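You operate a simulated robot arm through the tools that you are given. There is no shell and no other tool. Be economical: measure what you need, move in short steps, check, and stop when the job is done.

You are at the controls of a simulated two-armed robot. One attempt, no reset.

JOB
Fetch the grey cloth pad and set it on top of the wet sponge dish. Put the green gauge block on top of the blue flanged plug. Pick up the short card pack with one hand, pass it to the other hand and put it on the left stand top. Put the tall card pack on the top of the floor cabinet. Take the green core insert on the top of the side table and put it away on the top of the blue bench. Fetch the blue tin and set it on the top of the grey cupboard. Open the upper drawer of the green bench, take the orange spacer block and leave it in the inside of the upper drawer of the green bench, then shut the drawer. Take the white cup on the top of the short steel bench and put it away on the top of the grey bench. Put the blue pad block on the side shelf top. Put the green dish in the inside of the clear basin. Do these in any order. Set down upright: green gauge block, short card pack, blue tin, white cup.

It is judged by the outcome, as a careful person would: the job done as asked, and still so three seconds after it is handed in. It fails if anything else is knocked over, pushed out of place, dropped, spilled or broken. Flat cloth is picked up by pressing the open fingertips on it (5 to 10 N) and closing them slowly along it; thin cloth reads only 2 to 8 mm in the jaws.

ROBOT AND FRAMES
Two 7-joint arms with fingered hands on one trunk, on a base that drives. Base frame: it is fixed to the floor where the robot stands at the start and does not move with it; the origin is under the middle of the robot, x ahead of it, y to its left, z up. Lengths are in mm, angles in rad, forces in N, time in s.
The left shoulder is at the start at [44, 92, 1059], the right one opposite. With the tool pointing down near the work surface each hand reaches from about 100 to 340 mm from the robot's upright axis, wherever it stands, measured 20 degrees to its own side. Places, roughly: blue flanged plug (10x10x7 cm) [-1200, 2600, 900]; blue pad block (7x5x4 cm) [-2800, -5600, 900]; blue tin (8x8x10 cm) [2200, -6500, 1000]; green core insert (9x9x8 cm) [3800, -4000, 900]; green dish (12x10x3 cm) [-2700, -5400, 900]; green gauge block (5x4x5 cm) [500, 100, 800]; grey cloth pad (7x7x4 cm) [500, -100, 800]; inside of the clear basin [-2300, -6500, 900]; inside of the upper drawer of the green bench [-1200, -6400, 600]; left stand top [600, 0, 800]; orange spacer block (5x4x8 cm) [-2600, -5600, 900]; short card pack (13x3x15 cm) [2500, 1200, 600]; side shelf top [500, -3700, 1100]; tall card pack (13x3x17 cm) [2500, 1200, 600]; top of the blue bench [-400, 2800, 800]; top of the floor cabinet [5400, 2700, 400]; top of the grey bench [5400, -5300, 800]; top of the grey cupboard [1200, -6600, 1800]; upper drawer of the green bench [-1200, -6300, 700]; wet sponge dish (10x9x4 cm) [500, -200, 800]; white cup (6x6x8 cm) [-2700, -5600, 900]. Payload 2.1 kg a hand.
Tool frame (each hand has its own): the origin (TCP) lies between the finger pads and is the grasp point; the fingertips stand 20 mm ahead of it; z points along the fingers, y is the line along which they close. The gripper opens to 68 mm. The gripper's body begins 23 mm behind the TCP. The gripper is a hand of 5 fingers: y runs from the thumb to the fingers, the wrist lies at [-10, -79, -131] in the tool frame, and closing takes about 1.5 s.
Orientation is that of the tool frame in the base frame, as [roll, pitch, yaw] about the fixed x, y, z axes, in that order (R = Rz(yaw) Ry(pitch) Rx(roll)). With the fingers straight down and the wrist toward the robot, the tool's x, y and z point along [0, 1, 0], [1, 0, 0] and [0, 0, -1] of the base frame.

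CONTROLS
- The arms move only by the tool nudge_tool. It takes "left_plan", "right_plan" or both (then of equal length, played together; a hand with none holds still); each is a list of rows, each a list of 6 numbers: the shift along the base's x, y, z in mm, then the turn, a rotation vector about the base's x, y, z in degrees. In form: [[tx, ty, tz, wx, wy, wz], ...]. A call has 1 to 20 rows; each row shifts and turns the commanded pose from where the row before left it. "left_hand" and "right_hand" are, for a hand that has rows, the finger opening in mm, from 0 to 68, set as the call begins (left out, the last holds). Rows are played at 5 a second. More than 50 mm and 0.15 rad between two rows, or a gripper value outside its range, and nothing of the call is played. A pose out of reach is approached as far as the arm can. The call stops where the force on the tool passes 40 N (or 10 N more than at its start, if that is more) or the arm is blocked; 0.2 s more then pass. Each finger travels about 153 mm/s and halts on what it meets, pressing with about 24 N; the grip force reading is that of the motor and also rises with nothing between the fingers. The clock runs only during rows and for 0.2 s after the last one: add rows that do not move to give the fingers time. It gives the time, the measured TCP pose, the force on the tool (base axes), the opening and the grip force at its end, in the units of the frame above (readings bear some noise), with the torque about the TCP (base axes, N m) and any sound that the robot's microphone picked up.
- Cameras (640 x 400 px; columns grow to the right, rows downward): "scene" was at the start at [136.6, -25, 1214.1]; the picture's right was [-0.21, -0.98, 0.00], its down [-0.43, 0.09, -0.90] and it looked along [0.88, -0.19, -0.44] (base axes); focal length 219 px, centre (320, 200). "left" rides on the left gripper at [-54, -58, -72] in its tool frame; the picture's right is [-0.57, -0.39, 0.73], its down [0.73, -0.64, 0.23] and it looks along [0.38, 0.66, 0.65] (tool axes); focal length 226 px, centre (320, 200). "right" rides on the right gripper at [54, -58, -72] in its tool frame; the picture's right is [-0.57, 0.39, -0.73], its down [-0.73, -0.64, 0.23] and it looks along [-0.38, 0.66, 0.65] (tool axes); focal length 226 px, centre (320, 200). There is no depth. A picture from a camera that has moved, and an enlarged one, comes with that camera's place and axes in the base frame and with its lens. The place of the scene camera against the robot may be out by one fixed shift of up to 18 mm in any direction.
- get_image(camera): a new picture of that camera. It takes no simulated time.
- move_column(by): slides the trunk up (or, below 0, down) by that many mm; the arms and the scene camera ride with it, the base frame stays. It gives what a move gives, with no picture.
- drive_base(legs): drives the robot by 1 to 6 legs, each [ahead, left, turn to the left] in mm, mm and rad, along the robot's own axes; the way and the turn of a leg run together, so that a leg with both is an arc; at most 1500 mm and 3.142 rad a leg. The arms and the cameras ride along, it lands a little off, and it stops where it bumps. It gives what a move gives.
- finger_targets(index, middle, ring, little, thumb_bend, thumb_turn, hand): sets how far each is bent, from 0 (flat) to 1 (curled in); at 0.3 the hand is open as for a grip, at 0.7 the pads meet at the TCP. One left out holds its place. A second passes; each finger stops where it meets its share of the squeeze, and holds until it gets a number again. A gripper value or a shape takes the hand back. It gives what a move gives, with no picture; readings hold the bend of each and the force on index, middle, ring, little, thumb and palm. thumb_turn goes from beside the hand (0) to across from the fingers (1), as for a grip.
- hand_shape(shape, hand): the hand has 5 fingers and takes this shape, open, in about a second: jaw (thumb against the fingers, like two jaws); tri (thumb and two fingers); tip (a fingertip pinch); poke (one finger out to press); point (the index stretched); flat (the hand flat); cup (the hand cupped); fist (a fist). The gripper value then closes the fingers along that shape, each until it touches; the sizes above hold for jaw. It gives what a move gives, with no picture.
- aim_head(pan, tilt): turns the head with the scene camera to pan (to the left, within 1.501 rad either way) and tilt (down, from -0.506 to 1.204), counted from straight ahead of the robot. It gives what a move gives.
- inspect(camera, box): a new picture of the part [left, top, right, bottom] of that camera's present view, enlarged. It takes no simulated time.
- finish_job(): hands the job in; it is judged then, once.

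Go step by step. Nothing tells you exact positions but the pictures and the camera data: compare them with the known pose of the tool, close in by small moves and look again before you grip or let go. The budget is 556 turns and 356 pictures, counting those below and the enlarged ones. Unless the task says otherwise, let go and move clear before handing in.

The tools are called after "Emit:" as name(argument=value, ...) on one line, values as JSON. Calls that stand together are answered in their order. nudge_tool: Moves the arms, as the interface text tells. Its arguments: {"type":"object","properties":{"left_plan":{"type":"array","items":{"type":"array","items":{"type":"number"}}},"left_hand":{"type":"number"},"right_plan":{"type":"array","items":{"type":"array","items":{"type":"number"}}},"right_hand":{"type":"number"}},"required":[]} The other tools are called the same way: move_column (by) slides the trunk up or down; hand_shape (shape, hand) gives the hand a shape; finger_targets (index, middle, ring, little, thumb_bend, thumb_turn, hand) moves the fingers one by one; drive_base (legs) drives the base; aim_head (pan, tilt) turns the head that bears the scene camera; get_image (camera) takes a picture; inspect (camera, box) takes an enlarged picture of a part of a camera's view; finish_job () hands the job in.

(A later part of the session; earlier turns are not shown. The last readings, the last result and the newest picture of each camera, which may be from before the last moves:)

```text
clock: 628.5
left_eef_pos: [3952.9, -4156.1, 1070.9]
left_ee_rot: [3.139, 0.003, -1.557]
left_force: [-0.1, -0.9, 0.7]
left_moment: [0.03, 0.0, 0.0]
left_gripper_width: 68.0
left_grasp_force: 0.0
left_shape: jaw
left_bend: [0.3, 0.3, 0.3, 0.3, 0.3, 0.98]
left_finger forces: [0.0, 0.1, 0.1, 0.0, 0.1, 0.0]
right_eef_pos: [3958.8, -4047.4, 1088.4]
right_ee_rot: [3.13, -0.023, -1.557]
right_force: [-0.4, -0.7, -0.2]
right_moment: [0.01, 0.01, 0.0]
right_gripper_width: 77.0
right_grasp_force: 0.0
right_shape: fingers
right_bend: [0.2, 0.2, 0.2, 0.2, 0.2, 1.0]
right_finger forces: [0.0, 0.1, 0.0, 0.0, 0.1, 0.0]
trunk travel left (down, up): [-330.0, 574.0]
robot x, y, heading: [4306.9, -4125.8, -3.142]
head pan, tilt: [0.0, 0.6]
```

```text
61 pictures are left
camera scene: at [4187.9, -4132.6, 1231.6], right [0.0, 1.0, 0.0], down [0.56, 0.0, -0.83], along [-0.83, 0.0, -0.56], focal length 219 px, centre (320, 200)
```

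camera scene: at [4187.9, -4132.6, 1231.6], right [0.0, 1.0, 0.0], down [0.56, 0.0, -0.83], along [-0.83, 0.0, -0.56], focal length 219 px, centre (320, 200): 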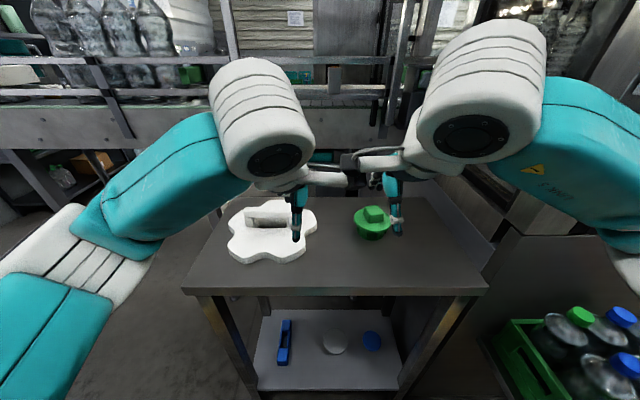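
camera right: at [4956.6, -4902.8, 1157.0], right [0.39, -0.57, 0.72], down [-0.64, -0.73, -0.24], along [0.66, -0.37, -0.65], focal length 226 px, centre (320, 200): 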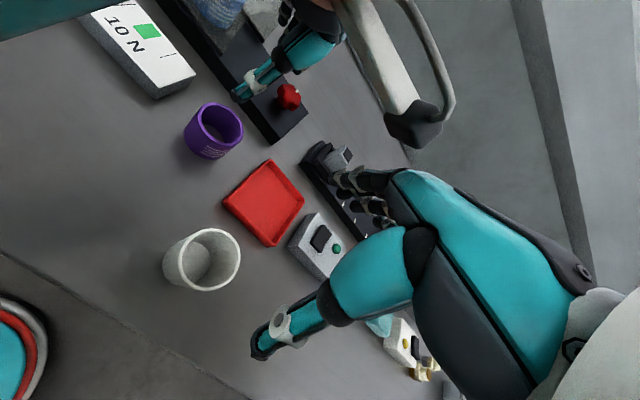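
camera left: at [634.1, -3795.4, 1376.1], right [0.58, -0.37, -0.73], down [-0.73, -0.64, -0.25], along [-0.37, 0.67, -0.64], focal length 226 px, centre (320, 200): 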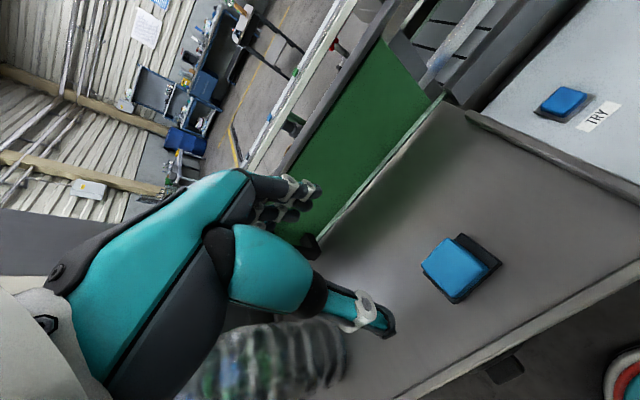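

The insert (flanged, square knob) is at about [3810,-4020], table z≈880. I part the hands, drive in and bring the right hand above the knob.

Emit:
nudge_tool(left_plan=[[0, -30, 10, 0, 0, 0], [0, -30, 10, 0, 0, 0], [10, -20, 10, 0, 0, 0]])

Emit:
drive_base(legs=[[100, 0, 0]])

Emit:
nudge_tool(right_plan=[[-20, 10, 0, 0, 0, 0], [-20, 10, -10, 0, 0, 0], [-8, 5, -20, 0, 0, 0], [0, 0, -20, 0, 0, 0], [0, 0, 0, 0, 0, 0]], right_hand=68)

Emit:
get_image(camera="right")

```text
clock: 628.8
left_eef_pos: [3954.0, -4168.1, 1072.6]
left_ee_rot: [-3.141, -0.003, -1.557]
left_force: [-0.5, -0.9, -1.3]
left_moment: [-0.02, 0.02, -0.01]
left_gripper_width: 67.8
left_grasp_force: 0.1
left_shape: jaw
left_bend: [0.3, 0.3, 0.3, 0.3, 0.3, 0.98]
left_finger forces: [0.0, 0.0, 0.0, 0.0, 0.0, 0.0]
right_eef_pos: [3960.2, -4047.9, 1091.0]
right_ee_rot: [3.121, -0.032, -1.556]
right_force: [-0.5, 1.6, 1.0]
right_moment: [-0.07, -0.04, 0.06]
right_gripper_width: 76.9
right_grasp_force: 0.1
right_shape: fingers
right_bend: [0.2, 0.2, 0.2, 0.2, 0.2, 1.0]
right_finger forces: [0.1, 0.0, 0.1, 0.1, 0.0, 0.0]
trunk travel left (down, up): [-330.0, 574.0]
robot x, y, heading: [4307.3, -4129.8, -3.141]
head pan, tilt: [0.0, 0.6]
stopped in row 1 (left hand): the force on the tool passed its limit at 45 N (the readings are from after the stop); the commanded pose is now the measured one
```

```text
clock: 630.0
left_eef_pos: [3853.7, -4167.3, 1072.6]
left_ee_rot: [-3.141, -0.001, -1.558]
left_force: [-1.2, -0.2, -1.4]
left_moment: [-0.14, 0.12, 0.07]
left_gripper_width: 67.8
left_grasp_force: 0.1
left_shape: jaw
left_bend: [0.3, 0.3, 0.3, 0.3, 0.3, 0.98]
left_finger forces: [0.0, 0.0, 0.0, 0.0, 0.0, 0.0]
right_eef_pos: [3859.8, -4047.2, 1090.7]
right_ee_rot: [3.122, -0.032, -1.558]
right_force: [0.4, 0.1, 1.6]
right_moment: [-0.09, -0.09, -0.01]
right_gripper_width: 77.1
right_grasp_force: 0.0
right_shape: fingers
right_bend: [0.2, 0.2, 0.2, 0.2, 0.2, 1.0]
right_finger forces: [0.0, 0.0, 0.0, 0.0, 0.1, 0.1]
trunk travel left (down, up): [-330.0, 574.0]
robot x, y, heading: [4213.2, -4123.0, -3.141]
head pan, tilt: [0.0, 0.6]
```

```text
clock: 631.2
left_eef_pos: [3854.5, -4167.6, 1072.2]
left_ee_rot: [-3.14, 0.0, -1.558]
left_force: [1.5, -0.5, -1.0]
left_moment: [0.03, 0.04, 0.01]
left_gripper_width: 67.8
left_grasp_force: 0.0
left_shape: jaw
left_bend: [0.3, 0.3, 0.3, 0.3, 0.3, 0.98]
left_finger forces: [0.0, 0.0, 0.0, 0.2, 0.1, 0.0]
right_eef_pos: [3811.6, -4023.0, 1041.2]
right_ee_rot: [3.121, -0.031, -1.559]
right_force: [0.1, -0.4, -0.5]
right_moment: [0.03, 0.0, 0.0]
right_gripper_width: 68.2
right_grasp_force: 0.0
right_shape: jaw
right_bend: [0.3, 0.3, 0.3, 0.3, 0.3, 0.98]
right_finger forces: [0.0, 0.0, 0.0, 0.0, 0.0, 0.0]
trunk travel left (down, up): [-330.0, 574.0]
robot x, y, heading: [4210.3, -4128.2, -3.141]
head pan, tilt: [0.0, 0.6]
```

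```text
60 pictures are left
camera right: at [3873.8, -4074.0, 1113.1], right [-0.38, 0.58, 0.72], down [0.63, 0.73, -0.26], along [-0.68, 0.35, -0.65], focal length 226 px, centre (320, 200)
```

right: 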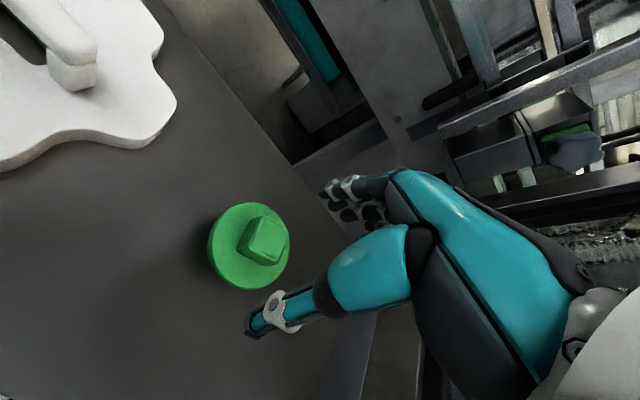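

Emit:
nudge_tool(right_plan=[[-14, 6, -20, 0, 0, 0], [-12, 6, -25, 0, 0, 0], [0, 0, 0, 0, 0, 0]])

Emit:
get_image(camera="right")

```text
clock: 632.0
left_eef_pos: [3853.9, -4168.0, 1072.8]
left_ee_rot: [-3.139, -0.002, -1.56]
left_force: [0.3, -0.4, 0.2]
left_moment: [0.03, 0.0, 0.0]
left_gripper_width: 67.9
left_grasp_force: 0.1
left_shape: jaw
left_bend: [0.3, 0.3, 0.3, 0.3, 0.3, 0.98]
left_finger forces: [0.1, 0.1, 0.0, 0.0, 0.0, 0.1]
right_eef_pos: [3786.0, -4010.8, 996.1]
right_ee_rot: [3.122, -0.031, -1.558]
right_force: [0.0, 0.4, 0.1]
right_moment: [-0.01, 0.01, 0.01]
right_gripper_width: 68.1
right_grasp_force: 0.2
right_shape: jaw
right_bend: [0.3, 0.3, 0.3, 0.3, 0.3, 0.98]
right_finger forces: [0.1, 0.0, 0.0, 0.0, 0.0, 0.1]
trunk travel left (down, up): [-330.0, 574.0]
robot x, y, heading: [4215.0, -4126.8, -3.144]
head pan, tilt: [0.0, 0.6]
```

```text
59 pictures are left
camera right: at [3847.8, -4061.3, 1068.6], right [-0.38, 0.58, 0.72], down [0.63, 0.73, -0.26], along [-0.68, 0.35, -0.65], focal length 226 px, centre (320, 200)
```

right: 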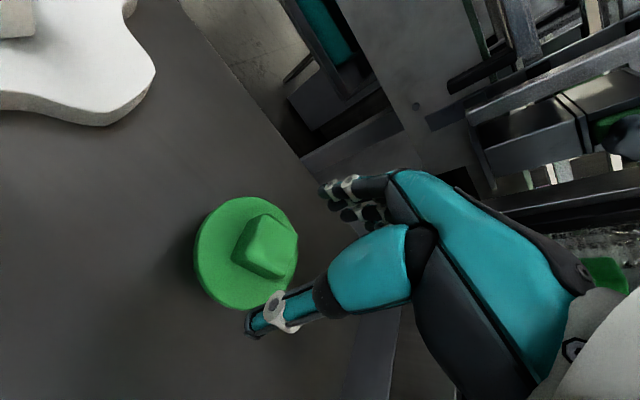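

The knob is right below the hand. I lower to about z=952 and close on the knob.

Emit:
nudge_tool(right_plan=[[-1, -1, -20, 0, 0, 0], [0, 0, -15, 0, 0, 0], [0, 0, -8, 0, 0, 0], [0, 0, 0, 0, 0, 0]])

Emit:
nudge_tool(right_plan=[[0, 0, 0, 0, 0, 0], [0, 0, 0, 0, 0, 0], [0, 0, 0, 0, 0, 0], [0, 0, 0, 0, 0, 0], [0, 0, 0, 0, 0, 0], [0, 0, 0, 0, 0, 0]], right_hand=5)

Emit:
get_image(camera="right")

```text
clock: 633.0
left_eef_pos: [3854.3, -4168.1, 1071.4]
left_ee_rot: [-3.14, -0.003, -1.557]
left_force: [-0.4, -0.1, -0.9]
left_moment: [-0.03, 0.0, -0.02]
left_gripper_width: 67.5
left_grasp_force: 0.0
left_shape: jaw
left_bend: [0.3, 0.3, 0.3, 0.3, 0.3, 0.98]
left_finger forces: [0.0, 0.0, 0.0, 0.1, 0.0, 0.1]
right_eef_pos: [3785.2, -4011.2, 953.6]
right_ee_rot: [3.122, -0.033, -1.557]
right_force: [0.4, 0.1, -0.6]
right_moment: [0.01, 0.02, 0.04]
right_gripper_width: 68.3
right_grasp_force: 0.0
right_shape: jaw
right_bend: [0.3, 0.3, 0.3, 0.3, 0.3, 0.98]
right_finger forces: [0.0, 0.1, 0.0, 0.0, 0.0, 0.1]
trunk travel left (down, up): [-330.0, 574.0]
robot x, y, heading: [4211.6, -4122.8, -3.139]
head pan, tilt: [0.0, 0.6]
```

```text
clock: 634.4
left_eef_pos: [3853.9, -4167.2, 1072.5]
left_ee_rot: [-3.141, -0.001, -1.56]
left_force: [0.0, -0.6, -0.7]
left_moment: [0.0, -0.02, -0.01]
left_gripper_width: 67.9
left_grasp_force: 0.1
left_shape: jaw
left_bend: [0.3, 0.3, 0.3, 0.3, 0.3, 0.98]
left_finger forces: [0.1, 0.0, 0.0, 0.0, 0.1, 0.0]
right_eef_pos: [3784.6, -4011.2, 952.5]
right_ee_rot: [3.122, -0.032, -1.558]
right_force: [0.1, -0.9, 0.3]
right_moment: [0.02, -0.02, 0.0]
right_gripper_width: 5.0
right_grasp_force: 0.1
right_shape: jaw
right_bend: [0.72, 0.66, 0.65, 0.63, 0.73, 1.0]
right_finger forces: [0.0, 0.0, 0.1, 0.0, 0.0, 0.1]
trunk travel left (down, up): [-330.0, 574.0]
robot x, y, heading: [4212.5, -4128.2, -3.147]
head pan, tilt: [0.0, 0.6]
```

```text
58 pictures are left
camera right: at [3846.8, -4063.0, 1025.4], right [-0.38, 0.58, 0.72], down [0.63, 0.73, -0.26], along [-0.68, 0.35, -0.65], focal length 226 px, centre (320, 200)
```

right: 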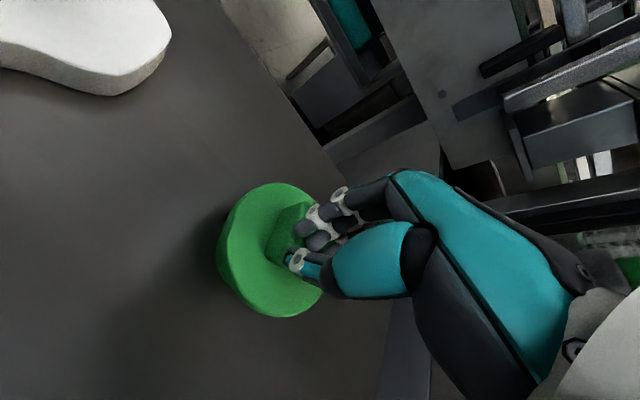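

The fingers closed above the knob: it is lower (about z=915) and further, near [3765,-4001]. I reopen, shift and go down again.

Emit:
nudge_tool(right_plan=[[0, 0, 15, 0, 0, 0], [-10, 5, 0, 0, 0, 0], [-10, 5, 0, 0, 0, 0], [0, 0, 0, 0, 0, 0], [0, 0, 0, 0, 0, 0], [0, 0, 0, 0, 0, 0]], right_hand=68)

Emit:
nudge_tool(right_plan=[[0, 0, -18, 0, 0, 0], [0, 0, -15, 0, 0, 0], [0, 0, -10, 0, 0, 0], [0, 0, 0, 0, 0, 0]])

Emit:
get_image(camera="right")

```text
clock: 635.8
left_eef_pos: [3855.0, -4167.1, 1071.9]
left_ee_rot: [-3.139, -0.001, -1.559]
left_force: [-0.2, 1.7, -1.1]
left_moment: [-0.04, 0.0, 0.04]
left_gripper_width: 67.5
left_grasp_force: 0.1
left_shape: jaw
left_bend: [0.3, 0.3, 0.3, 0.3, 0.3, 0.98]
left_finger forces: [0.0, 0.0, 0.0, 0.1, 0.0, 0.0]
right_eef_pos: [3765.0, -4001.6, 966.7]
right_ee_rot: [3.124, -0.031, -1.556]
right_force: [0.0, 0.8, 0.3]
right_moment: [0.05, -0.01, 0.02]
right_gripper_width: 67.8
right_grasp_force: 0.0
right_shape: jaw
right_bend: [0.3, 0.3, 0.3, 0.3, 0.3, 0.98]
right_finger forces: [0.1, 0.0, 0.1, 0.0, 0.0, 0.0]
trunk travel left (down, up): [-330.0, 574.0]
robot x, y, heading: [4214.5, -4127.9, -3.136]
head pan, tilt: [0.0, 0.6]
```

```text
clock: 636.8
left_eef_pos: [3854.0, -4168.3, 1071.6]
left_ee_rot: [-3.139, -0.001, -1.557]
left_force: [0.0, -0.3, -0.1]
left_moment: [-0.01, -0.05, 0.03]
left_gripper_width: 67.8
left_grasp_force: 0.1
left_shape: jaw
left_bend: [0.3, 0.3, 0.3, 0.3, 0.3, 0.98]
left_finger forces: [0.0, 0.0, 0.1, 0.0, 0.0, 0.0]
right_eef_pos: [3765.4, -4001.1, 924.3]
right_ee_rot: [3.123, -0.033, -1.558]
right_force: [0.3, -0.2, -1.4]
right_moment: [0.02, -0.01, 0.0]
right_gripper_width: 67.8
right_grasp_force: 0.0
right_shape: jaw
right_bend: [0.3, 0.3, 0.3, 0.3, 0.3, 0.98]
right_finger forces: [0.0, 0.1, 0.1, 0.1, 0.0, 0.1]
trunk travel left (down, up): [-330.0, 574.0]
robot x, y, heading: [4214.0, -4128.7, -3.144]
head pan, tilt: [0.0, 0.6]
```

```text
57 pictures are left
camera right: at [3826.7, -4053.1, 996.8], right [-0.38, 0.58, 0.72], down [0.63, 0.73, -0.26], along [-0.68, 0.35, -0.65], focal length 226 px, centre (320, 200)
```

right: 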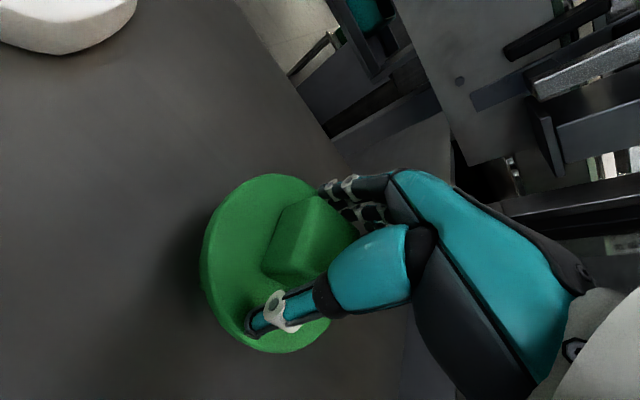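

The knob is between thumb and fingers. I close, then lift.

Emit:
nudge_tool(right_plan=[[0, 0, -6, 0, 0, 0], [0, 0, 0, 0, 0, 0], [0, 0, 0, 0, 0, 0], [0, 0, 0, 0, 0, 0], [0, 0, 0, 0, 0, 0], [0, 0, 0, 0, 0, 0], [0, 0, 0, 0, 0, 0]], right_hand=5)

Emit:
nudge_tool(right_plan=[[0, 0, 15, 0, 0, 0], [0, 0, 30, 0, 0, 0], [0, 0, 40, 0, 0, 0], [0, 0, 40, 0, 0, 0], [10, 0, 30, 0, 0, 0], [0, 0, 0, 0, 0, 0]])

Emit:
get_image(camera="right")

```text
clock: 637.6
left_eef_pos: [3855.8, -4167.8, 1072.8]
left_ee_rot: [-3.141, -0.002, -1.559]
left_force: [-0.3, -0.3, 0.3]
left_moment: [0.0, 0.0, 0.0]
left_gripper_width: 68.1
left_grasp_force: 0.1
left_shape: jaw
left_bend: [0.3, 0.3, 0.3, 0.3, 0.3, 0.98]
left_finger forces: [0.0, 0.1, 0.0, 0.0, 0.1, 0.0]
right_eef_pos: [3764.9, -4000.6, 923.9]
right_ee_rot: [3.109, -0.034, -1.556]
right_force: [0.6, 1.0, 16.6]
right_moment: [-0.07, -0.47, 0.06]
right_gripper_width: 32.0
right_grasp_force: 24.5
right_shape: jaw
right_bend: [0.74, 0.46, 0.4, 0.51, 0.73, 1.0]
right_finger forces: [12.8, 6.5, 3.1, 0.0, 40.8, 0.1]
trunk travel left (down, up): [-330.0, 574.0]
robot x, y, heading: [4210.3, -4127.2, -3.142]
head pan, tilt: [0.0, 0.6]
stopped in row 4 (right hand): the force on the tool passed its limit at 42 N (the readings are from after the stop); the commanded pose is now the measured one
```

```text
clock: 639.0
left_eef_pos: [3853.5, -4167.8, 1072.1]
left_ee_rot: [-3.14, -0.001, -1.558]
left_force: [-0.2, 0.2, -0.3]
left_moment: [-0.03, 0.0, 0.01]
left_gripper_width: 67.9
left_grasp_force: 0.1
left_shape: jaw
left_bend: [0.3, 0.3, 0.3, 0.3, 0.3, 0.98]
left_finger forces: [0.1, 0.0, 0.0, 0.0, 0.0, 0.1]
right_eef_pos: [3773.7, -4001.3, 1076.7]
right_ee_rot: [3.118, -0.032, -1.556]
right_force: [-0.2, 0.7, -1.1]
right_moment: [0.0, 0.01, -0.03]
right_gripper_width: 32.2
right_grasp_force: 24.4
right_shape: jaw
right_bend: [0.74, 0.46, 0.42, 0.51, 0.73, 0.99]
right_finger forces: [14.6, 5.4, 2.7, 0.0, 23.0, 0.0]
trunk travel left (down, up): [-330.0, 574.0]
robot x, y, heading: [4213.9, -4127.9, -3.145]
head pan, tilt: [0.0, 0.6]
```

```text
56 pictures are left
camera right: at [3835.7, -4053.1, 1148.6], right [-0.38, 0.59, 0.72], down [0.62, 0.73, -0.27], along [-0.68, 0.35, -0.64], focal length 226 px, centre (320, 200)
```

right: 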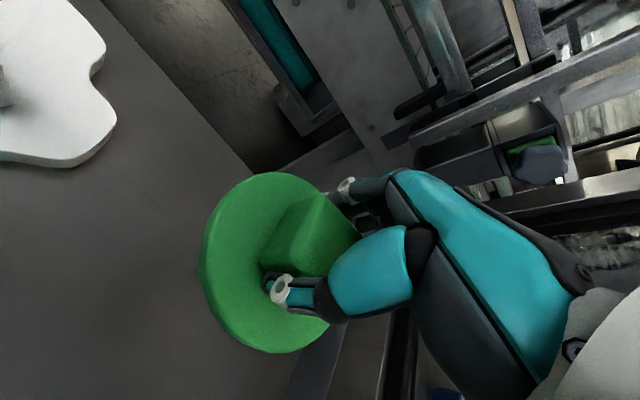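

The insert is held by its knob. Next I drive back round the conveyor to the shelf rack for the blue tin near [2200,-6500].

Emit:
drive_base(legs=[[-180, 0, 0], [0, 0, 1.571], [1500, 0, 0], [250, 0, 0], [0, 0, -1.571], [1500, 0, 0]])

Emit:
drive_base(legs=[[650, 0, 0], [0, 0, 1.571]])

Emit:
aim_head(pan=0, tilt=0.3)

Emit:
get_image(camera="scene")

```text
clock: 663.6
left_eef_pos: [2530.3, -5869.0, 1071.8]
left_ee_rot: [-3.14, -0.003, -1.574]
left_force: [-0.2, 0.2, -0.5]
left_moment: [0.01, 0.02, 0.02]
left_gripper_width: 68.2
left_grasp_force: 0.0
left_shape: jaw
left_bend: [0.3, 0.3, 0.3, 0.3, 0.3, 0.98]
left_finger forces: [0.0, 0.1, 0.0, 0.0, 0.1, 0.1]
right_eef_pos: [2452.4, -5702.6, 1075.8]
right_ee_rot: [3.116, -0.035, -1.572]
right_force: [0.8, -0.4, -0.6]
right_moment: [0.0, -0.05, -0.01]
right_gripper_width: 31.6
right_grasp_force: 24.4
right_shape: jaw
right_bend: [0.74, 0.46, 0.43, 0.51, 0.73, 0.99]
right_finger forces: [14.3, 5.4, 2.7, 0.0, 22.4, 0.1]
trunk travel left (down, up): [-330.0, 574.0]
robot x, y, heading: [2888.2, -5835.4, 3.13]
head pan, tilt: [0.0, 0.6]
```

```text
clock: 671.0
left_eef_pos: [2277.9, -6184.7, 1071.9]
left_ee_rot: [-3.14, 0.0, -0.01]
left_force: [0.4, -0.5, 0.8]
left_moment: [0.01, -0.01, 0.0]
left_gripper_width: 67.7
left_grasp_force: 0.0
left_shape: jaw
left_bend: [0.3, 0.3, 0.3, 0.3, 0.3, 0.98]
left_finger forces: [0.0, 0.0, 0.0, 0.1, 0.1, 0.1]
right_eef_pos: [2110.8, -6260.4, 1074.8]
right_ee_rot: [3.117, -0.034, -0.01]
right_force: [-0.2, -0.1, -0.4]
right_moment: [-0.02, 0.0, 0.05]
right_gripper_width: 31.7
right_grasp_force: 23.8
right_shape: jaw
right_bend: [0.74, 0.46, 0.43, 0.51, 0.73, 0.99]
right_finger forces: [14.0, 5.1, 2.7, 0.0, 22.2, 0.0]
trunk travel left (down, up): [-330.0, 574.0]
robot x, y, heading: [2245.3, -5825.9, -1.59]
head pan, tilt: [0.0, 0.6]
```

```text
clock: 671.8
left_eef_pos: [2278.0, -6185.2, 1072.0]
left_ee_rot: [-3.14, -0.002, -0.01]
left_force: [0.3, -0.4, -0.2]
left_moment: [-0.02, -0.01, -0.02]
left_gripper_width: 67.9
left_grasp_force: 0.2
left_shape: jaw
left_bend: [0.3, 0.3, 0.3, 0.3, 0.3, 0.98]
left_finger forces: [0.0, 0.0, 0.1, 0.1, 0.1, 0.0]
right_eef_pos: [2110.3, -6261.4, 1075.5]
right_ee_rot: [3.118, -0.033, -0.01]
right_force: [0.1, -0.1, -1.7]
right_moment: [-0.01, 0.03, -0.02]
right_gripper_width: 31.2
right_grasp_force: 24.3
right_shape: jaw
right_bend: [0.74, 0.46, 0.43, 0.51, 0.73, 0.99]
right_finger forces: [14.0, 5.1, 2.7, 0.0, 22.3, 0.1]
trunk travel left (down, up): [-330.0, 574.0]
robot x, y, heading: [2249.1, -5828.5, -1.596]
head pan, tilt: [0.0, 0.3]
```

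```text
55 pictures are left
camera scene: at [2246.3, -5962.9, 1258.9], right [-1.0, 0.02, 0.0], down [0.01, 0.3, -0.95], along [-0.02, -0.95, -0.3], focal length 219 px, centre (320, 200)
```

scene: 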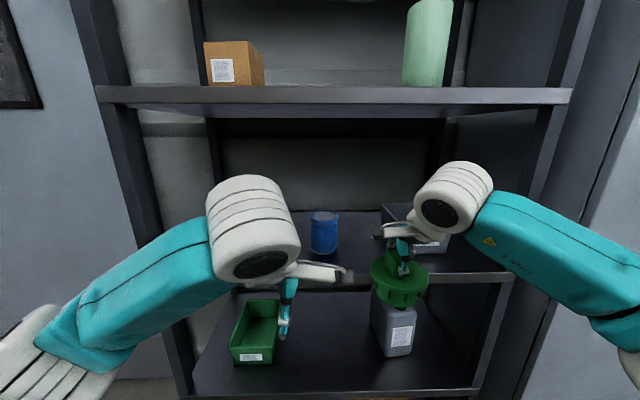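

The tin stands on the middle shelf at about [2232,-6480] (shelf z≈960, next shelf ≈1310). I retract the right hand with the insert, spread the left hand wide and move in.

Emit:
nudge_tool(right_plan=[[-15, 37, 10, 0, 0, 0], [-15, 37, 10, 0, 0, 0], [-15, 37, 10, 0, 0, 0], [-10, 35, 10, 0, 0, 0]])

Emit:
finger_targets(hand="left", index=0.04, middle=0.04, ring=0.04, little=0.04, thumb_bend=0.04, thumb_turn=1)

Emit:
drive_base(legs=[[150, -115, 0.022]])

Emit:
get_image(camera="left")

Emit:
get_image(camera="scene")

```text
clock: 672.8
left_eef_pos: [2278.2, -6185.3, 1072.7]
left_ee_rot: [-3.138, -0.001, -0.01]
left_force: [0.0, -0.3, 0.1]
left_moment: [0.0, 0.03, 0.01]
left_gripper_width: 67.7
left_grasp_force: 0.1
left_shape: jaw
left_bend: [0.3, 0.3, 0.3, 0.3, 0.3, 0.98]
left_finger forces: [0.1, 0.1, 0.1, 0.0, 0.0, 0.0]
right_eef_pos: [2055.4, -6114.8, 1115.4]
right_ee_rot: [3.116, -0.032, -0.011]
right_force: [0.4, -0.7, -0.5]
right_moment: [-0.01, 0.0, 0.0]
right_gripper_width: 31.3
right_grasp_force: 24.1
right_shape: jaw
right_bend: [0.74, 0.47, 0.44, 0.51, 0.73, 0.98]
right_finger forces: [14.2, 5.1, 2.7, 0.0, 22.4, 0.1]
trunk travel left (down, up): [-330.0, 574.0]
robot x, y, heading: [2245.8, -5826.1, -1.593]
head pan, tilt: [0.0, 0.3]
```

```text
clock: 673.8
left_eef_pos: [2279.0, -6184.9, 1071.0]
left_ee_rot: [-3.14, -0.003, -0.011]
left_force: [-0.1, 0.4, 0.1]
left_moment: [-0.01, 0.01, 0.01]
left_gripper_width: 96.9
left_grasp_force: 0.0
left_shape: fingers
left_bend: [0.04, 0.04, 0.04, 0.04, 0.05, 0.96]
left_finger forces: [0.1, 0.0, 0.1, 0.0, 0.1, 0.0]
right_eef_pos: [2056.0, -6115.0, 1116.9]
right_ee_rot: [3.116, -0.035, -0.009]
right_force: [0.4, -0.1, -0.9]
right_moment: [0.03, -0.02, 0.01]
right_gripper_width: 31.2
right_grasp_force: 23.9
right_shape: jaw
right_bend: [0.74, 0.47, 0.44, 0.51, 0.73, 0.98]
right_finger forces: [14.2, 5.0, 2.9, 0.0, 22.5, 0.0]
trunk travel left (down, up): [-330.0, 574.0]
robot x, y, heading: [2247.4, -5824.8, -1.592]
head pan, tilt: [0.0, 0.3]
```

```text
clock: 675.3
left_eef_pos: [2170.1, -6333.2, 1072.2]
left_ee_rot: [-3.14, -0.002, 0.013]
left_force: [-0.5, 0.7, 0.0]
left_moment: [0.01, 0.0, -0.01]
left_gripper_width: 97.1
left_grasp_force: 0.0
left_shape: fingers
left_bend: [0.04, 0.04, 0.04, 0.04, 0.04, 0.96]
left_finger forces: [0.0, 0.0, 0.0, 0.0, 0.0, 0.0]
right_eef_pos: [1946.8, -6268.5, 1117.0]
right_ee_rot: [3.118, -0.032, 0.01]
right_force: [-0.6, -0.5, -1.7]
right_moment: [-0.01, 0.03, 0.0]
right_gripper_width: 31.2
right_grasp_force: 23.4
right_shape: jaw
right_bend: [0.74, 0.47, 0.44, 0.51, 0.73, 0.98]
right_finger forces: [14.2, 5.1, 2.8, 0.1, 22.3, 0.0]
trunk travel left (down, up): [-330.0, 574.0]
robot x, y, heading: [2128.7, -5973.4, -1.572]
head pan, tilt: [0.0, 0.3]
```

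```text
54 pictures are left
camera left: at [2114.0, -6274.2, 1145.6], right [-0.57, 0.38, -0.73], down [0.73, 0.65, -0.23], along [0.39, -0.66, -0.65], focal length 226 px, centre (320, 200)
```

left: 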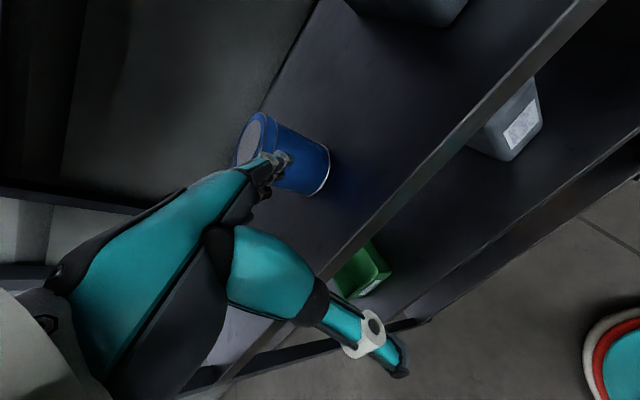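

```text
53 pictures are left
camera scene: at [2133.1, -6112.1, 1259.0], right [-1.0, 0.0, 0.0], down [0.0, 0.3, -0.96], along [0.0, -0.96, -0.3], focal length 219 px, centre (320, 200)
```

scene: 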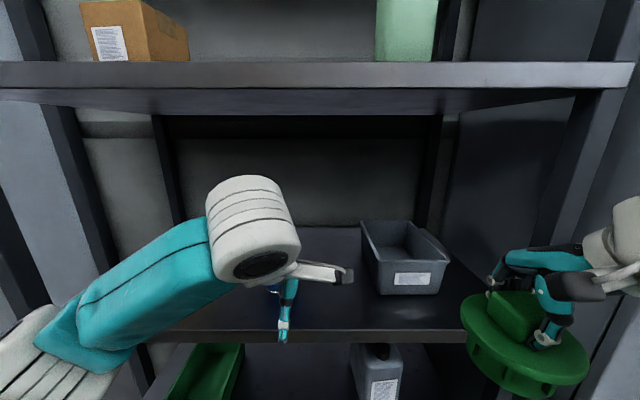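

The tin's centre works out near [2212,-6497], top about z=1055. I pull the right hand back further, raise the left above the tin's height and move in.

Emit:
nudge_tool(left_plan=[[14, 0, 6, 0, 0, 0], [14, 0, 6, 0, 0, 0], [14, 0, 3, 0, 0, 0]], right_plan=[[0, 30, 0, 0, 0, 0], [0, 30, 0, 0, 0, 0], [0, 20, 0, 0, 0, 0]])

Emit:
drive_base(legs=[[100, 0, 0]])

Emit:
get_image(camera="left")

```text
clock: 676.1
left_eef_pos: [2212.4, -6331.2, 1087.7]
left_ee_rot: [-3.141, -0.003, 0.011]
left_force: [0.4, 0.0, 0.6]
left_moment: [-0.03, 0.01, 0.02]
left_gripper_width: 96.8
left_grasp_force: 0.0
left_shape: fingers
left_bend: [0.04, 0.04, 0.04, 0.04, 0.04, 0.96]
left_finger forces: [0.1, 0.1, 0.0, 0.1, 0.0, 0.0]
right_eef_pos: [1946.0, -6188.0, 1116.9]
right_ee_rot: [3.116, -0.033, 0.012]
right_force: [0.3, -0.5, -1.6]
right_moment: [0.0, 0.01, 0.0]
right_gripper_width: 31.2
right_grasp_force: 23.7
right_shape: jaw
right_bend: [0.74, 0.47, 0.44, 0.51, 0.73, 0.98]
right_finger forces: [14.3, 5.0, 2.8, 0.0, 22.3, 0.0]
trunk travel left (down, up): [-330.0, 574.0]
robot x, y, heading: [2131.4, -5974.1, -1.576]
head pan, tilt: [0.0, 0.3]
```

```text
clock: 677.3
left_eef_pos: [2212.3, -6432.5, 1087.0]
left_ee_rot: [-3.14, -0.001, 0.009]
left_force: [-0.1, -1.0, 0.1]
left_moment: [-0.02, -0.04, -0.03]
left_gripper_width: 97.0
left_grasp_force: 0.0
left_shape: fingers
left_bend: [0.04, 0.04, 0.04, 0.04, 0.04, 0.96]
left_finger forces: [0.1, 0.0, 0.1, 0.1, 0.0, 0.0]
right_eef_pos: [1946.1, -6289.0, 1116.3]
right_ee_rot: [3.116, -0.034, 0.014]
right_force: [-0.5, -0.1, -1.4]
right_moment: [-0.02, 0.0, -0.03]
right_gripper_width: 31.0
right_grasp_force: 24.2
right_shape: jaw
right_bend: [0.74, 0.47, 0.44, 0.51, 0.73, 0.98]
right_finger forces: [14.3, 5.0, 2.8, 0.0, 22.4, 0.0]
trunk travel left (down, up): [-330.0, 574.0]
robot x, y, heading: [2129.0, -6075.2, -1.574]
head pan, tilt: [0.0, 0.3]
```

```text
52 pictures are left
camera left: at [2155.7, -6373.8, 1160.8], right [-0.57, 0.38, -0.73], down [0.73, 0.65, -0.23], along [0.39, -0.66, -0.65], focal length 226 px, centre (320, 200)
```

left: 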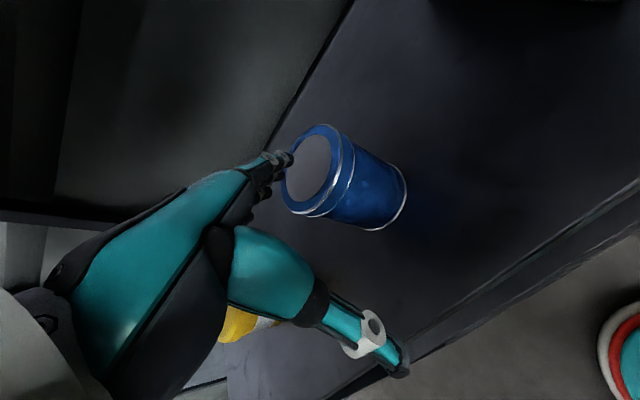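

Triangulated, the tin's lid centre is at about [2220,-6531,1037]. I move over it and look.

Emit:
nudge_tool(left_plan=[[4, -33, 0, 0, 0, 0], [4, -33, 0, 0, 0, 0], [0, -32, 0, 0, 0, 0], [0, 0, 0, 0, 0, 0]])

Emit:
get_image(camera="left")

```text
clock: 678.3
left_eef_pos: [2220.4, -6528.9, 1087.4]
left_ee_rot: [-3.141, -0.001, 0.008]
left_force: [-0.8, 0.3, 0.0]
left_moment: [-0.01, 0.01, 0.05]
left_gripper_width: 97.0
left_grasp_force: 0.1
left_shape: fingers
left_bend: [0.04, 0.04, 0.04, 0.04, 0.04, 0.96]
left_finger forces: [0.1, 0.1, 0.1, 0.1, 0.0, 0.0]
right_eef_pos: [1945.4, -6287.7, 1115.4]
right_ee_rot: [3.118, -0.033, 0.013]
right_force: [-0.4, -1.1, -0.8]
right_moment: [0.02, 0.0, -0.01]
right_gripper_width: 31.1
right_grasp_force: 24.1
right_shape: jaw
right_bend: [0.74, 0.47, 0.44, 0.51, 0.73, 0.98]
right_finger forces: [14.3, 5.0, 2.8, 0.1, 22.4, 0.0]
trunk travel left (down, up): [-330.0, 574.0]
robot x, y, heading: [2129.5, -6071.8, -1.574]
head pan, tilt: [0.0, 0.3]
```

```text
51 pictures are left
camera left: at [2164.0, -6471.1, 1161.3], right [-0.57, 0.38, -0.73], down [0.73, 0.65, -0.23], along [0.39, -0.66, -0.65], focal length 226 px, centre (320, 200)
```

left: 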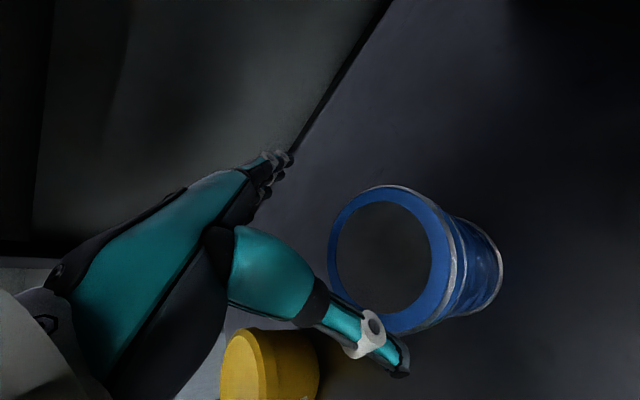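

Emit:
nudge_tool(left_plan=[[-7, 12, 0, 0, 0, 0], [0, 0, -15, 0, 0, 0], [0, 0, -12, 0, 0, 0], [0, 0, 0, 0, 0, 0]])

Emit:
get_image(camera="left")

```text
clock: 679.3
left_eef_pos: [2211.7, -6518.1, 1060.3]
left_ee_rot: [-3.141, -0.002, 0.014]
left_force: [0.0, 0.1, 0.1]
left_moment: [0.0, -0.01, -0.01]
left_gripper_width: 97.0
left_grasp_force: 0.1
left_shape: fingers
left_bend: [0.04, 0.04, 0.04, 0.04, 0.04, 0.96]
left_finger forces: [0.0, 0.1, 0.1, 0.0, 0.0, 0.0]
right_eef_pos: [1946.3, -6287.9, 1115.7]
right_ee_rot: [3.117, -0.034, 0.013]
right_force: [-0.2, -0.1, -0.7]
right_moment: [-0.02, -0.02, 0.0]
right_gripper_width: 31.2
right_grasp_force: 23.8
right_shape: jaw
right_bend: [0.74, 0.47, 0.44, 0.51, 0.73, 0.98]
right_finger forces: [14.3, 5.1, 2.9, 0.0, 22.4, 0.0]
trunk travel left (down, up): [-330.0, 574.0]
robot x, y, heading: [2130.2, -6077.0, -1.572]
head pan, tilt: [0.0, 0.3]
```

```text
50 pictures are left
camera left: at [2156.6, -6459.1, 1134.0], right [-0.57, 0.38, -0.73], down [0.73, 0.65, -0.23], along [0.39, -0.66, -0.65], focal length 226 px, centre (320, 200)
```

left: 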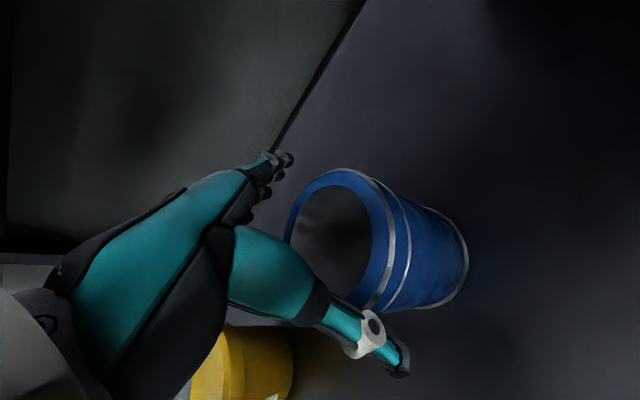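

Centred. I descend around the tin and close.

Emit:
nudge_tool(left_plan=[[0, 0, -18, 0, 0, 0], [0, 0, -18, 0, 0, 0], [0, 0, -14, 0, 0, 0], [0, 0, 0, 0, 0, 0]])

Emit:
nudge_tool(left_plan=[[0, 0, 0, 0, 0, 0], [0, 0, 0, 0, 0, 0], [0, 0, 0, 0, 0, 0], [0, 0, 0, 0, 0, 0], [0, 0, 0, 0, 0, 0], [0, 0, 0, 0, 0, 0]], left_hand=50)

Emit:
get_image(camera="left")

```text
clock: 679.9
left_eef_pos: [2211.2, -6516.9, 1031.8]
left_ee_rot: [3.116, 0.007, 0.011]
left_force: [-0.6, 4.7, 28.1]
left_moment: [0.37, 0.09, 0.01]
left_gripper_width: 101.1
left_grasp_force: 16.5
left_shape: fingers
left_bend: [0.01, 0.04, 0.03, 0.04, 0.01, 0.95]
left_finger forces: [4.1, 1.7, 1.2, 0.0, 25.7, 0.0]
right_eef_pos: [1946.3, -6284.7, 1116.5]
right_ee_rot: [3.112, -0.033, 0.013]
right_force: [0.2, 0.4, -1.3]
right_moment: [-0.02, 0.0, 0.01]
right_gripper_width: 31.4
right_grasp_force: 24.2
right_shape: jaw
right_bend: [0.74, 0.47, 0.44, 0.51, 0.73, 0.98]
right_finger forces: [14.3, 4.9, 2.8, 0.0, 22.5, 0.0]
trunk travel left (down, up): [-330.0, 574.0]
robot x, y, heading: [2129.6, -6072.0, -1.571]
head pan, tilt: [0.0, 0.3]
stopped in row 3 (left hand): the force on the tool passed its limit at 61 N (the readings are from after the stop); the commanded pose is now the measured one
```

```text
clock: 680.2
left_eef_pos: [2212.4, -6519.0, 1036.1]
left_ee_rot: [3.103, 0.011, 0.012]
left_force: [-0.2, 0.0, 23.8]
left_moment: [-0.76, -0.29, -0.3]
left_gripper_width: 53.5
left_grasp_force: 23.8
left_shape: jaw
left_bend: [0.05, 0.3, 0.29, 0.21, 0.5, 0.88]
left_finger forces: [30.7, 28.1, 17.3, 12.3, 80.9, 0.0]
right_eef_pos: [1945.3, -6286.2, 1116.2]
right_ee_rot: [3.116, -0.032, 0.013]
right_force: [-0.4, 0.6, -0.3]
right_moment: [0.01, -0.03, 0.02]
right_gripper_width: 31.4
right_grasp_force: 23.9
right_shape: jaw
right_bend: [0.74, 0.47, 0.44, 0.51, 0.73, 0.98]
right_finger forces: [14.2, 5.1, 2.7, 0.0, 22.4, 0.0]
trunk travel left (down, up): [-330.0, 574.0]
robot x, y, heading: [2130.7, -6070.4, -1.576]
head pan, tilt: [0.0, 0.3]
stopped in row 1 (left hand): the force on the tool passed its limit at 44 N (the readings are from after the stop); the commanded pose is now the measured one
```

```text
49 pictures are left
camera left: at [2156.8, -6457.5, 1106.6], right [-0.58, 0.35, -0.74], down [0.72, 0.64, -0.26], along [0.38, -0.68, -0.62], focal length 226 px, centre (320, 200)
```

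left: 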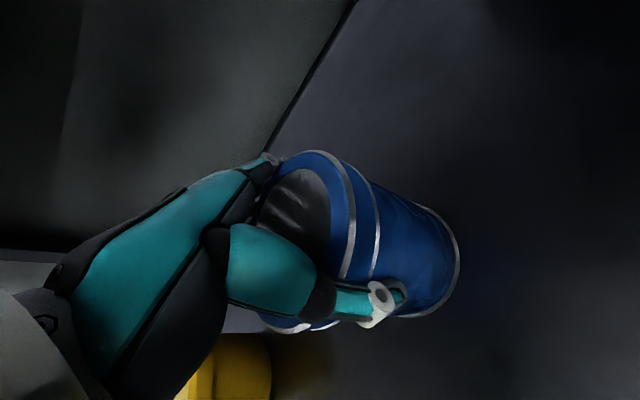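

The hand holds the tin's upper part firmly. I relieve the pressure and lift a little to check.

Emit:
nudge_tool(left_plan=[[0, 0, 5, 0, 0, 0], [0, 0, 10, 0, 0, 0], [0, 0, 15, 0, 0, 0], [0, 0, 0, 0, 0, 0], [0, 0, 0, 0, 0, 0]])

Emit:
get_image(camera="left")

```text
clock: 681.4
left_eef_pos: [2212.8, -6519.9, 1060.9]
left_ee_rot: [3.114, 0.009, 0.012]
left_force: [0.1, -0.1, -3.5]
left_moment: [0.02, 0.0, 0.01]
left_gripper_width: 53.0
left_grasp_force: 24.4
left_shape: jaw
left_bend: [0.05, 0.3, 0.3, 0.24, 0.51, 0.86]
left_finger forces: [26.1, 25.7, 14.2, 8.2, 73.7, 0.0]
right_eef_pos: [1945.3, -6287.5, 1115.5]
right_ee_rot: [3.116, -0.032, 0.013]
right_force: [0.2, -0.4, -0.4]
right_moment: [-0.03, 0.03, 0.01]
right_gripper_width: 31.3
right_grasp_force: 24.1
right_shape: jaw
right_bend: [0.74, 0.47, 0.44, 0.51, 0.73, 0.98]
right_finger forces: [14.3, 5.0, 2.8, 0.0, 22.4, 0.0]
trunk travel left (down, up): [-330.0, 574.0]
robot x, y, heading: [2132.2, -6073.8, -1.568]
head pan, tilt: [0.0, 0.3]
```

```text
48 pictures are left
camera left: at [2157.0, -6459.6, 1134.0], right [-0.58, 0.36, -0.73], down [0.72, 0.64, -0.25], along [0.38, -0.68, -0.63], focal length 226 px, centre (320, 200)
```

left: 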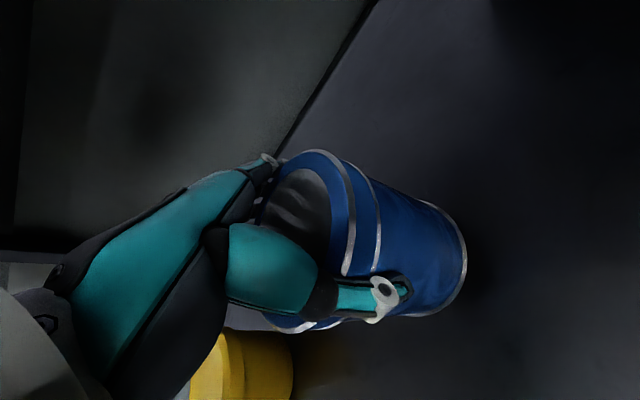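

The tin is lifted. I raise it a touch and back straight out of the rack.

Emit:
nudge_tool(left_plan=[[0, 0, 12, 0, 0, 0], [0, 10, 0, 0, 0, 0]])

Emit:
drive_base(legs=[[-420, 0, 0], [0, -900, 0]])

Emit:
aim_head(pan=0, tilt=-0.3)

Emit:
get_image(camera="scene")

```text
clock: 682.0
left_eef_pos: [2211.5, -6510.1, 1073.1]
left_ee_rot: [3.113, 0.009, 0.011]
left_force: [0.5, 0.2, -3.8]
left_moment: [0.04, 0.02, 0.02]
left_gripper_width: 52.8
left_grasp_force: 24.3
left_shape: jaw
left_bend: [0.05, 0.3, 0.3, 0.24, 0.51, 0.86]
left_finger forces: [26.0, 25.7, 14.1, 8.2, 73.4, 0.1]
right_eef_pos: [1945.5, -6287.3, 1115.5]
right_ee_rot: [3.116, -0.033, 0.012]
right_force: [-0.1, 0.0, -0.6]
right_moment: [-0.01, -0.03, -0.02]
right_gripper_width: 31.4
right_grasp_force: 24.0
right_shape: jaw
right_bend: [0.74, 0.47, 0.44, 0.51, 0.73, 0.98]
right_finger forces: [14.3, 5.0, 2.9, 0.0, 22.5, 0.1]
trunk travel left (down, up): [-330.0, 574.0]
robot x, y, heading: [2127.8, -6076.5, -1.574]
head pan, tilt: [0.0, 0.3]
```

```text
clock: 689.0
left_eef_pos: [1304.9, -6086.0, 1074.7]
left_ee_rot: [3.112, 0.009, 0.011]
left_force: [0.6, -0.1, -3.8]
left_moment: [0.02, 0.03, 0.03]
left_gripper_width: 53.0
left_grasp_force: 23.8
left_shape: jaw
left_bend: [0.05, 0.3, 0.3, 0.24, 0.51, 0.86]
left_finger forces: [25.9, 25.6, 14.1, 8.3, 73.0, 0.0]
right_eef_pos: [1039.8, -5863.0, 1115.2]
right_ee_rot: [3.118, -0.032, 0.013]
right_force: [-0.4, 0.1, -0.2]
right_moment: [-0.02, 0.01, 0.02]
right_gripper_width: 31.0
right_grasp_force: 24.2
right_shape: jaw
right_bend: [0.74, 0.47, 0.44, 0.51, 0.73, 0.98]
right_finger forces: [14.3, 5.0, 2.7, 0.0, 22.4, 0.1]
trunk travel left (down, up): [-330.0, 574.0]
robot x, y, heading: [1224.7, -5645.5, -1.573]
head pan, tilt: [0.0, 0.3]
```

```text
clock: 690.0
left_eef_pos: [1305.2, -6085.3, 1072.9]
left_ee_rot: [3.115, 0.007, 0.009]
left_force: [-0.5, -0.3, -1.6]
left_moment: [0.0, 0.01, -0.05]
left_gripper_width: 52.8
left_grasp_force: 23.6
left_shape: jaw
left_bend: [0.05, 0.3, 0.3, 0.24, 0.51, 0.86]
left_finger forces: [25.9, 25.6, 14.1, 8.3, 73.1, 0.0]
right_eef_pos: [1039.8, -5862.4, 1115.7]
right_ee_rot: [3.118, -0.032, 0.012]
right_force: [-0.2, -0.9, 0.1]
right_moment: [0.0, 0.01, 0.02]
right_gripper_width: 31.4
right_grasp_force: 23.6
right_shape: jaw
right_bend: [0.74, 0.47, 0.44, 0.51, 0.73, 0.98]
right_finger forces: [14.3, 4.9, 2.7, 0.0, 22.4, 0.0]
trunk travel left (down, up): [-330.0, 574.0]
robot x, y, heading: [1223.4, -5651.0, -1.574]
head pan, tilt: [0.0, -0.3]
```

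```text
47 pictures are left
camera scene: at [1226.6, -5772.2, 1312.1], right [-1.0, 0.0, 0.0], down [0.0, -0.29, -0.96], along [0.0, -0.96, 0.29], focal length 219 px, centre (320, 200)
```

scene: 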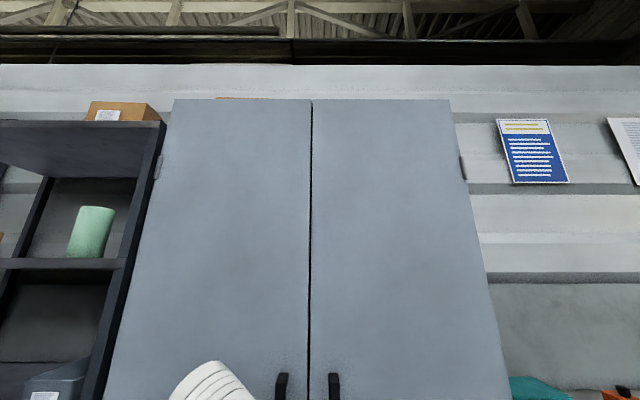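

The cupboard's front is at y≈-6312, x 838-1660, top about 1800; a box lies on its left part. I raise the trunk fully to see its top.

Emit:
move_column(by=570)

Emit:
aim_head(pan=0, tilt=0.15)

Emit:
get_image(camera="scene")

```text
refused: 570 is not a number from -400 to 400
```

```text
clock: 690.9
left_eef_pos: [1305.7, -6085.9, 1074.0]
left_ee_rot: [3.114, 0.009, 0.012]
left_force: [0.5, -0.5, -2.7]
left_moment: [0.01, 0.04, 0.01]
left_gripper_width: 52.9
left_grasp_force: 23.7
left_shape: jaw
left_bend: [0.05, 0.3, 0.3, 0.24, 0.51, 0.86]
left_finger forces: [25.9, 25.6, 14.0, 8.2, 73.0, 0.1]
right_eef_pos: [1039.4, -5863.6, 1116.3]
right_ee_rot: [3.118, -0.033, 0.013]
right_force: [0.3, 0.2, -1.3]
right_moment: [0.0, -0.02, -0.02]
right_gripper_width: 31.1
right_grasp_force: 23.6
right_shape: jaw
right_bend: [0.74, 0.47, 0.44, 0.51, 0.73, 0.98]
right_finger forces: [14.4, 5.1, 2.8, 0.0, 22.4, 0.0]
trunk travel left (down, up): [-330.0, 574.0]
robot x, y, heading: [1222.3, -5648.5, -1.571]
head pan, tilt: [0.0, 0.15]
```

```text
46 pictures are left
camera scene: at [1226.5, -5786.3, 1273.0], right [-1.0, 0.0, 0.0], down [0.0, 0.15, -0.99], along [0.0, -0.99, -0.15], focal length 219 px, centre (320, 200)
```

scene: 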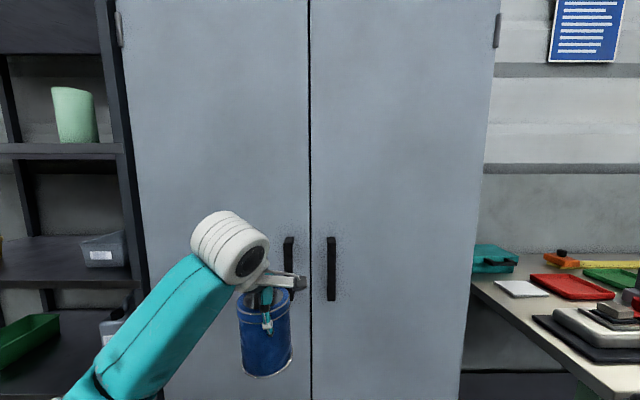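

The tin hangs upright. I raise the trunk in two steps.

Emit:
move_column(by=390)

Emit:
move_column(by=180)

Emit:
get_image(camera="scene")

```text
clock: 694.6
left_eef_pos: [1305.4, -6085.4, 1463.6]
left_ee_rot: [3.114, 0.009, 0.01]
left_force: [0.3, 0.3, -3.8]
left_moment: [-0.01, 0.02, 0.0]
left_gripper_width: 53.0
left_grasp_force: 24.1
left_shape: jaw
left_bend: [0.05, 0.3, 0.3, 0.24, 0.51, 0.86]
left_finger forces: [25.7, 25.2, 14.0, 8.0, 72.1, 0.0]
right_eef_pos: [1040.2, -5863.3, 1505.2]
right_ee_rot: [3.117, -0.034, 0.01]
right_force: [-0.2, -0.8, -0.8]
right_moment: [-0.04, -0.03, -0.02]
right_gripper_width: 31.3
right_grasp_force: 23.4
right_shape: jaw
right_bend: [0.74, 0.47, 0.44, 0.51, 0.73, 0.98]
right_finger forces: [14.3, 5.1, 2.8, 0.0, 22.3, 0.1]
trunk travel left (down, up): [-720.0, 184.0]
robot x, y, heading: [1222.5, -5647.8, -1.576]
head pan, tilt: [0.0, 0.15]
```

```text
clock: 696.6
left_eef_pos: [1305.4, -6085.0, 1643.6]
left_ee_rot: [3.113, 0.009, 0.009]
left_force: [-0.8, -0.4, -3.3]
left_moment: [0.03, 0.0, -0.01]
left_gripper_width: 52.5
left_grasp_force: 23.7
left_shape: jaw
left_bend: [0.05, 0.3, 0.3, 0.24, 0.51, 0.86]
left_finger forces: [25.7, 25.0, 13.9, 8.0, 72.0, 0.0]
right_eef_pos: [1039.8, -5863.3, 1685.6]
right_ee_rot: [3.118, -0.032, 0.01]
right_force: [0.1, -0.5, -0.6]
right_moment: [0.01, 0.03, 0.02]
right_gripper_width: 31.1
right_grasp_force: 23.9
right_shape: jaw
right_bend: [0.74, 0.47, 0.44, 0.51, 0.73, 0.98]
right_finger forces: [14.4, 5.0, 2.9, 0.0, 22.3, 0.0]
trunk travel left (down, up): [-900.0, 4.0]
robot x, y, heading: [1224.4, -5646.6, -1.574]
head pan, tilt: [0.0, 0.15]
```

```text
45 pictures are left
camera scene: at [1226.5, -5758.0, 1844.3], right [-1.0, 0.0, 0.0], down [0.0, 0.15, -0.99], along [0.0, -0.99, -0.15], focal length 219 px, centre (320, 200)
```

scene: 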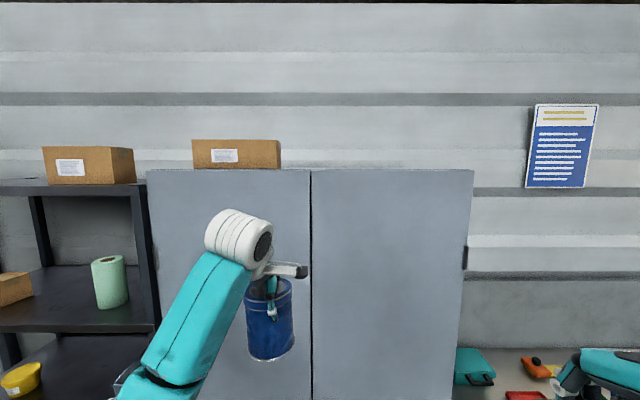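

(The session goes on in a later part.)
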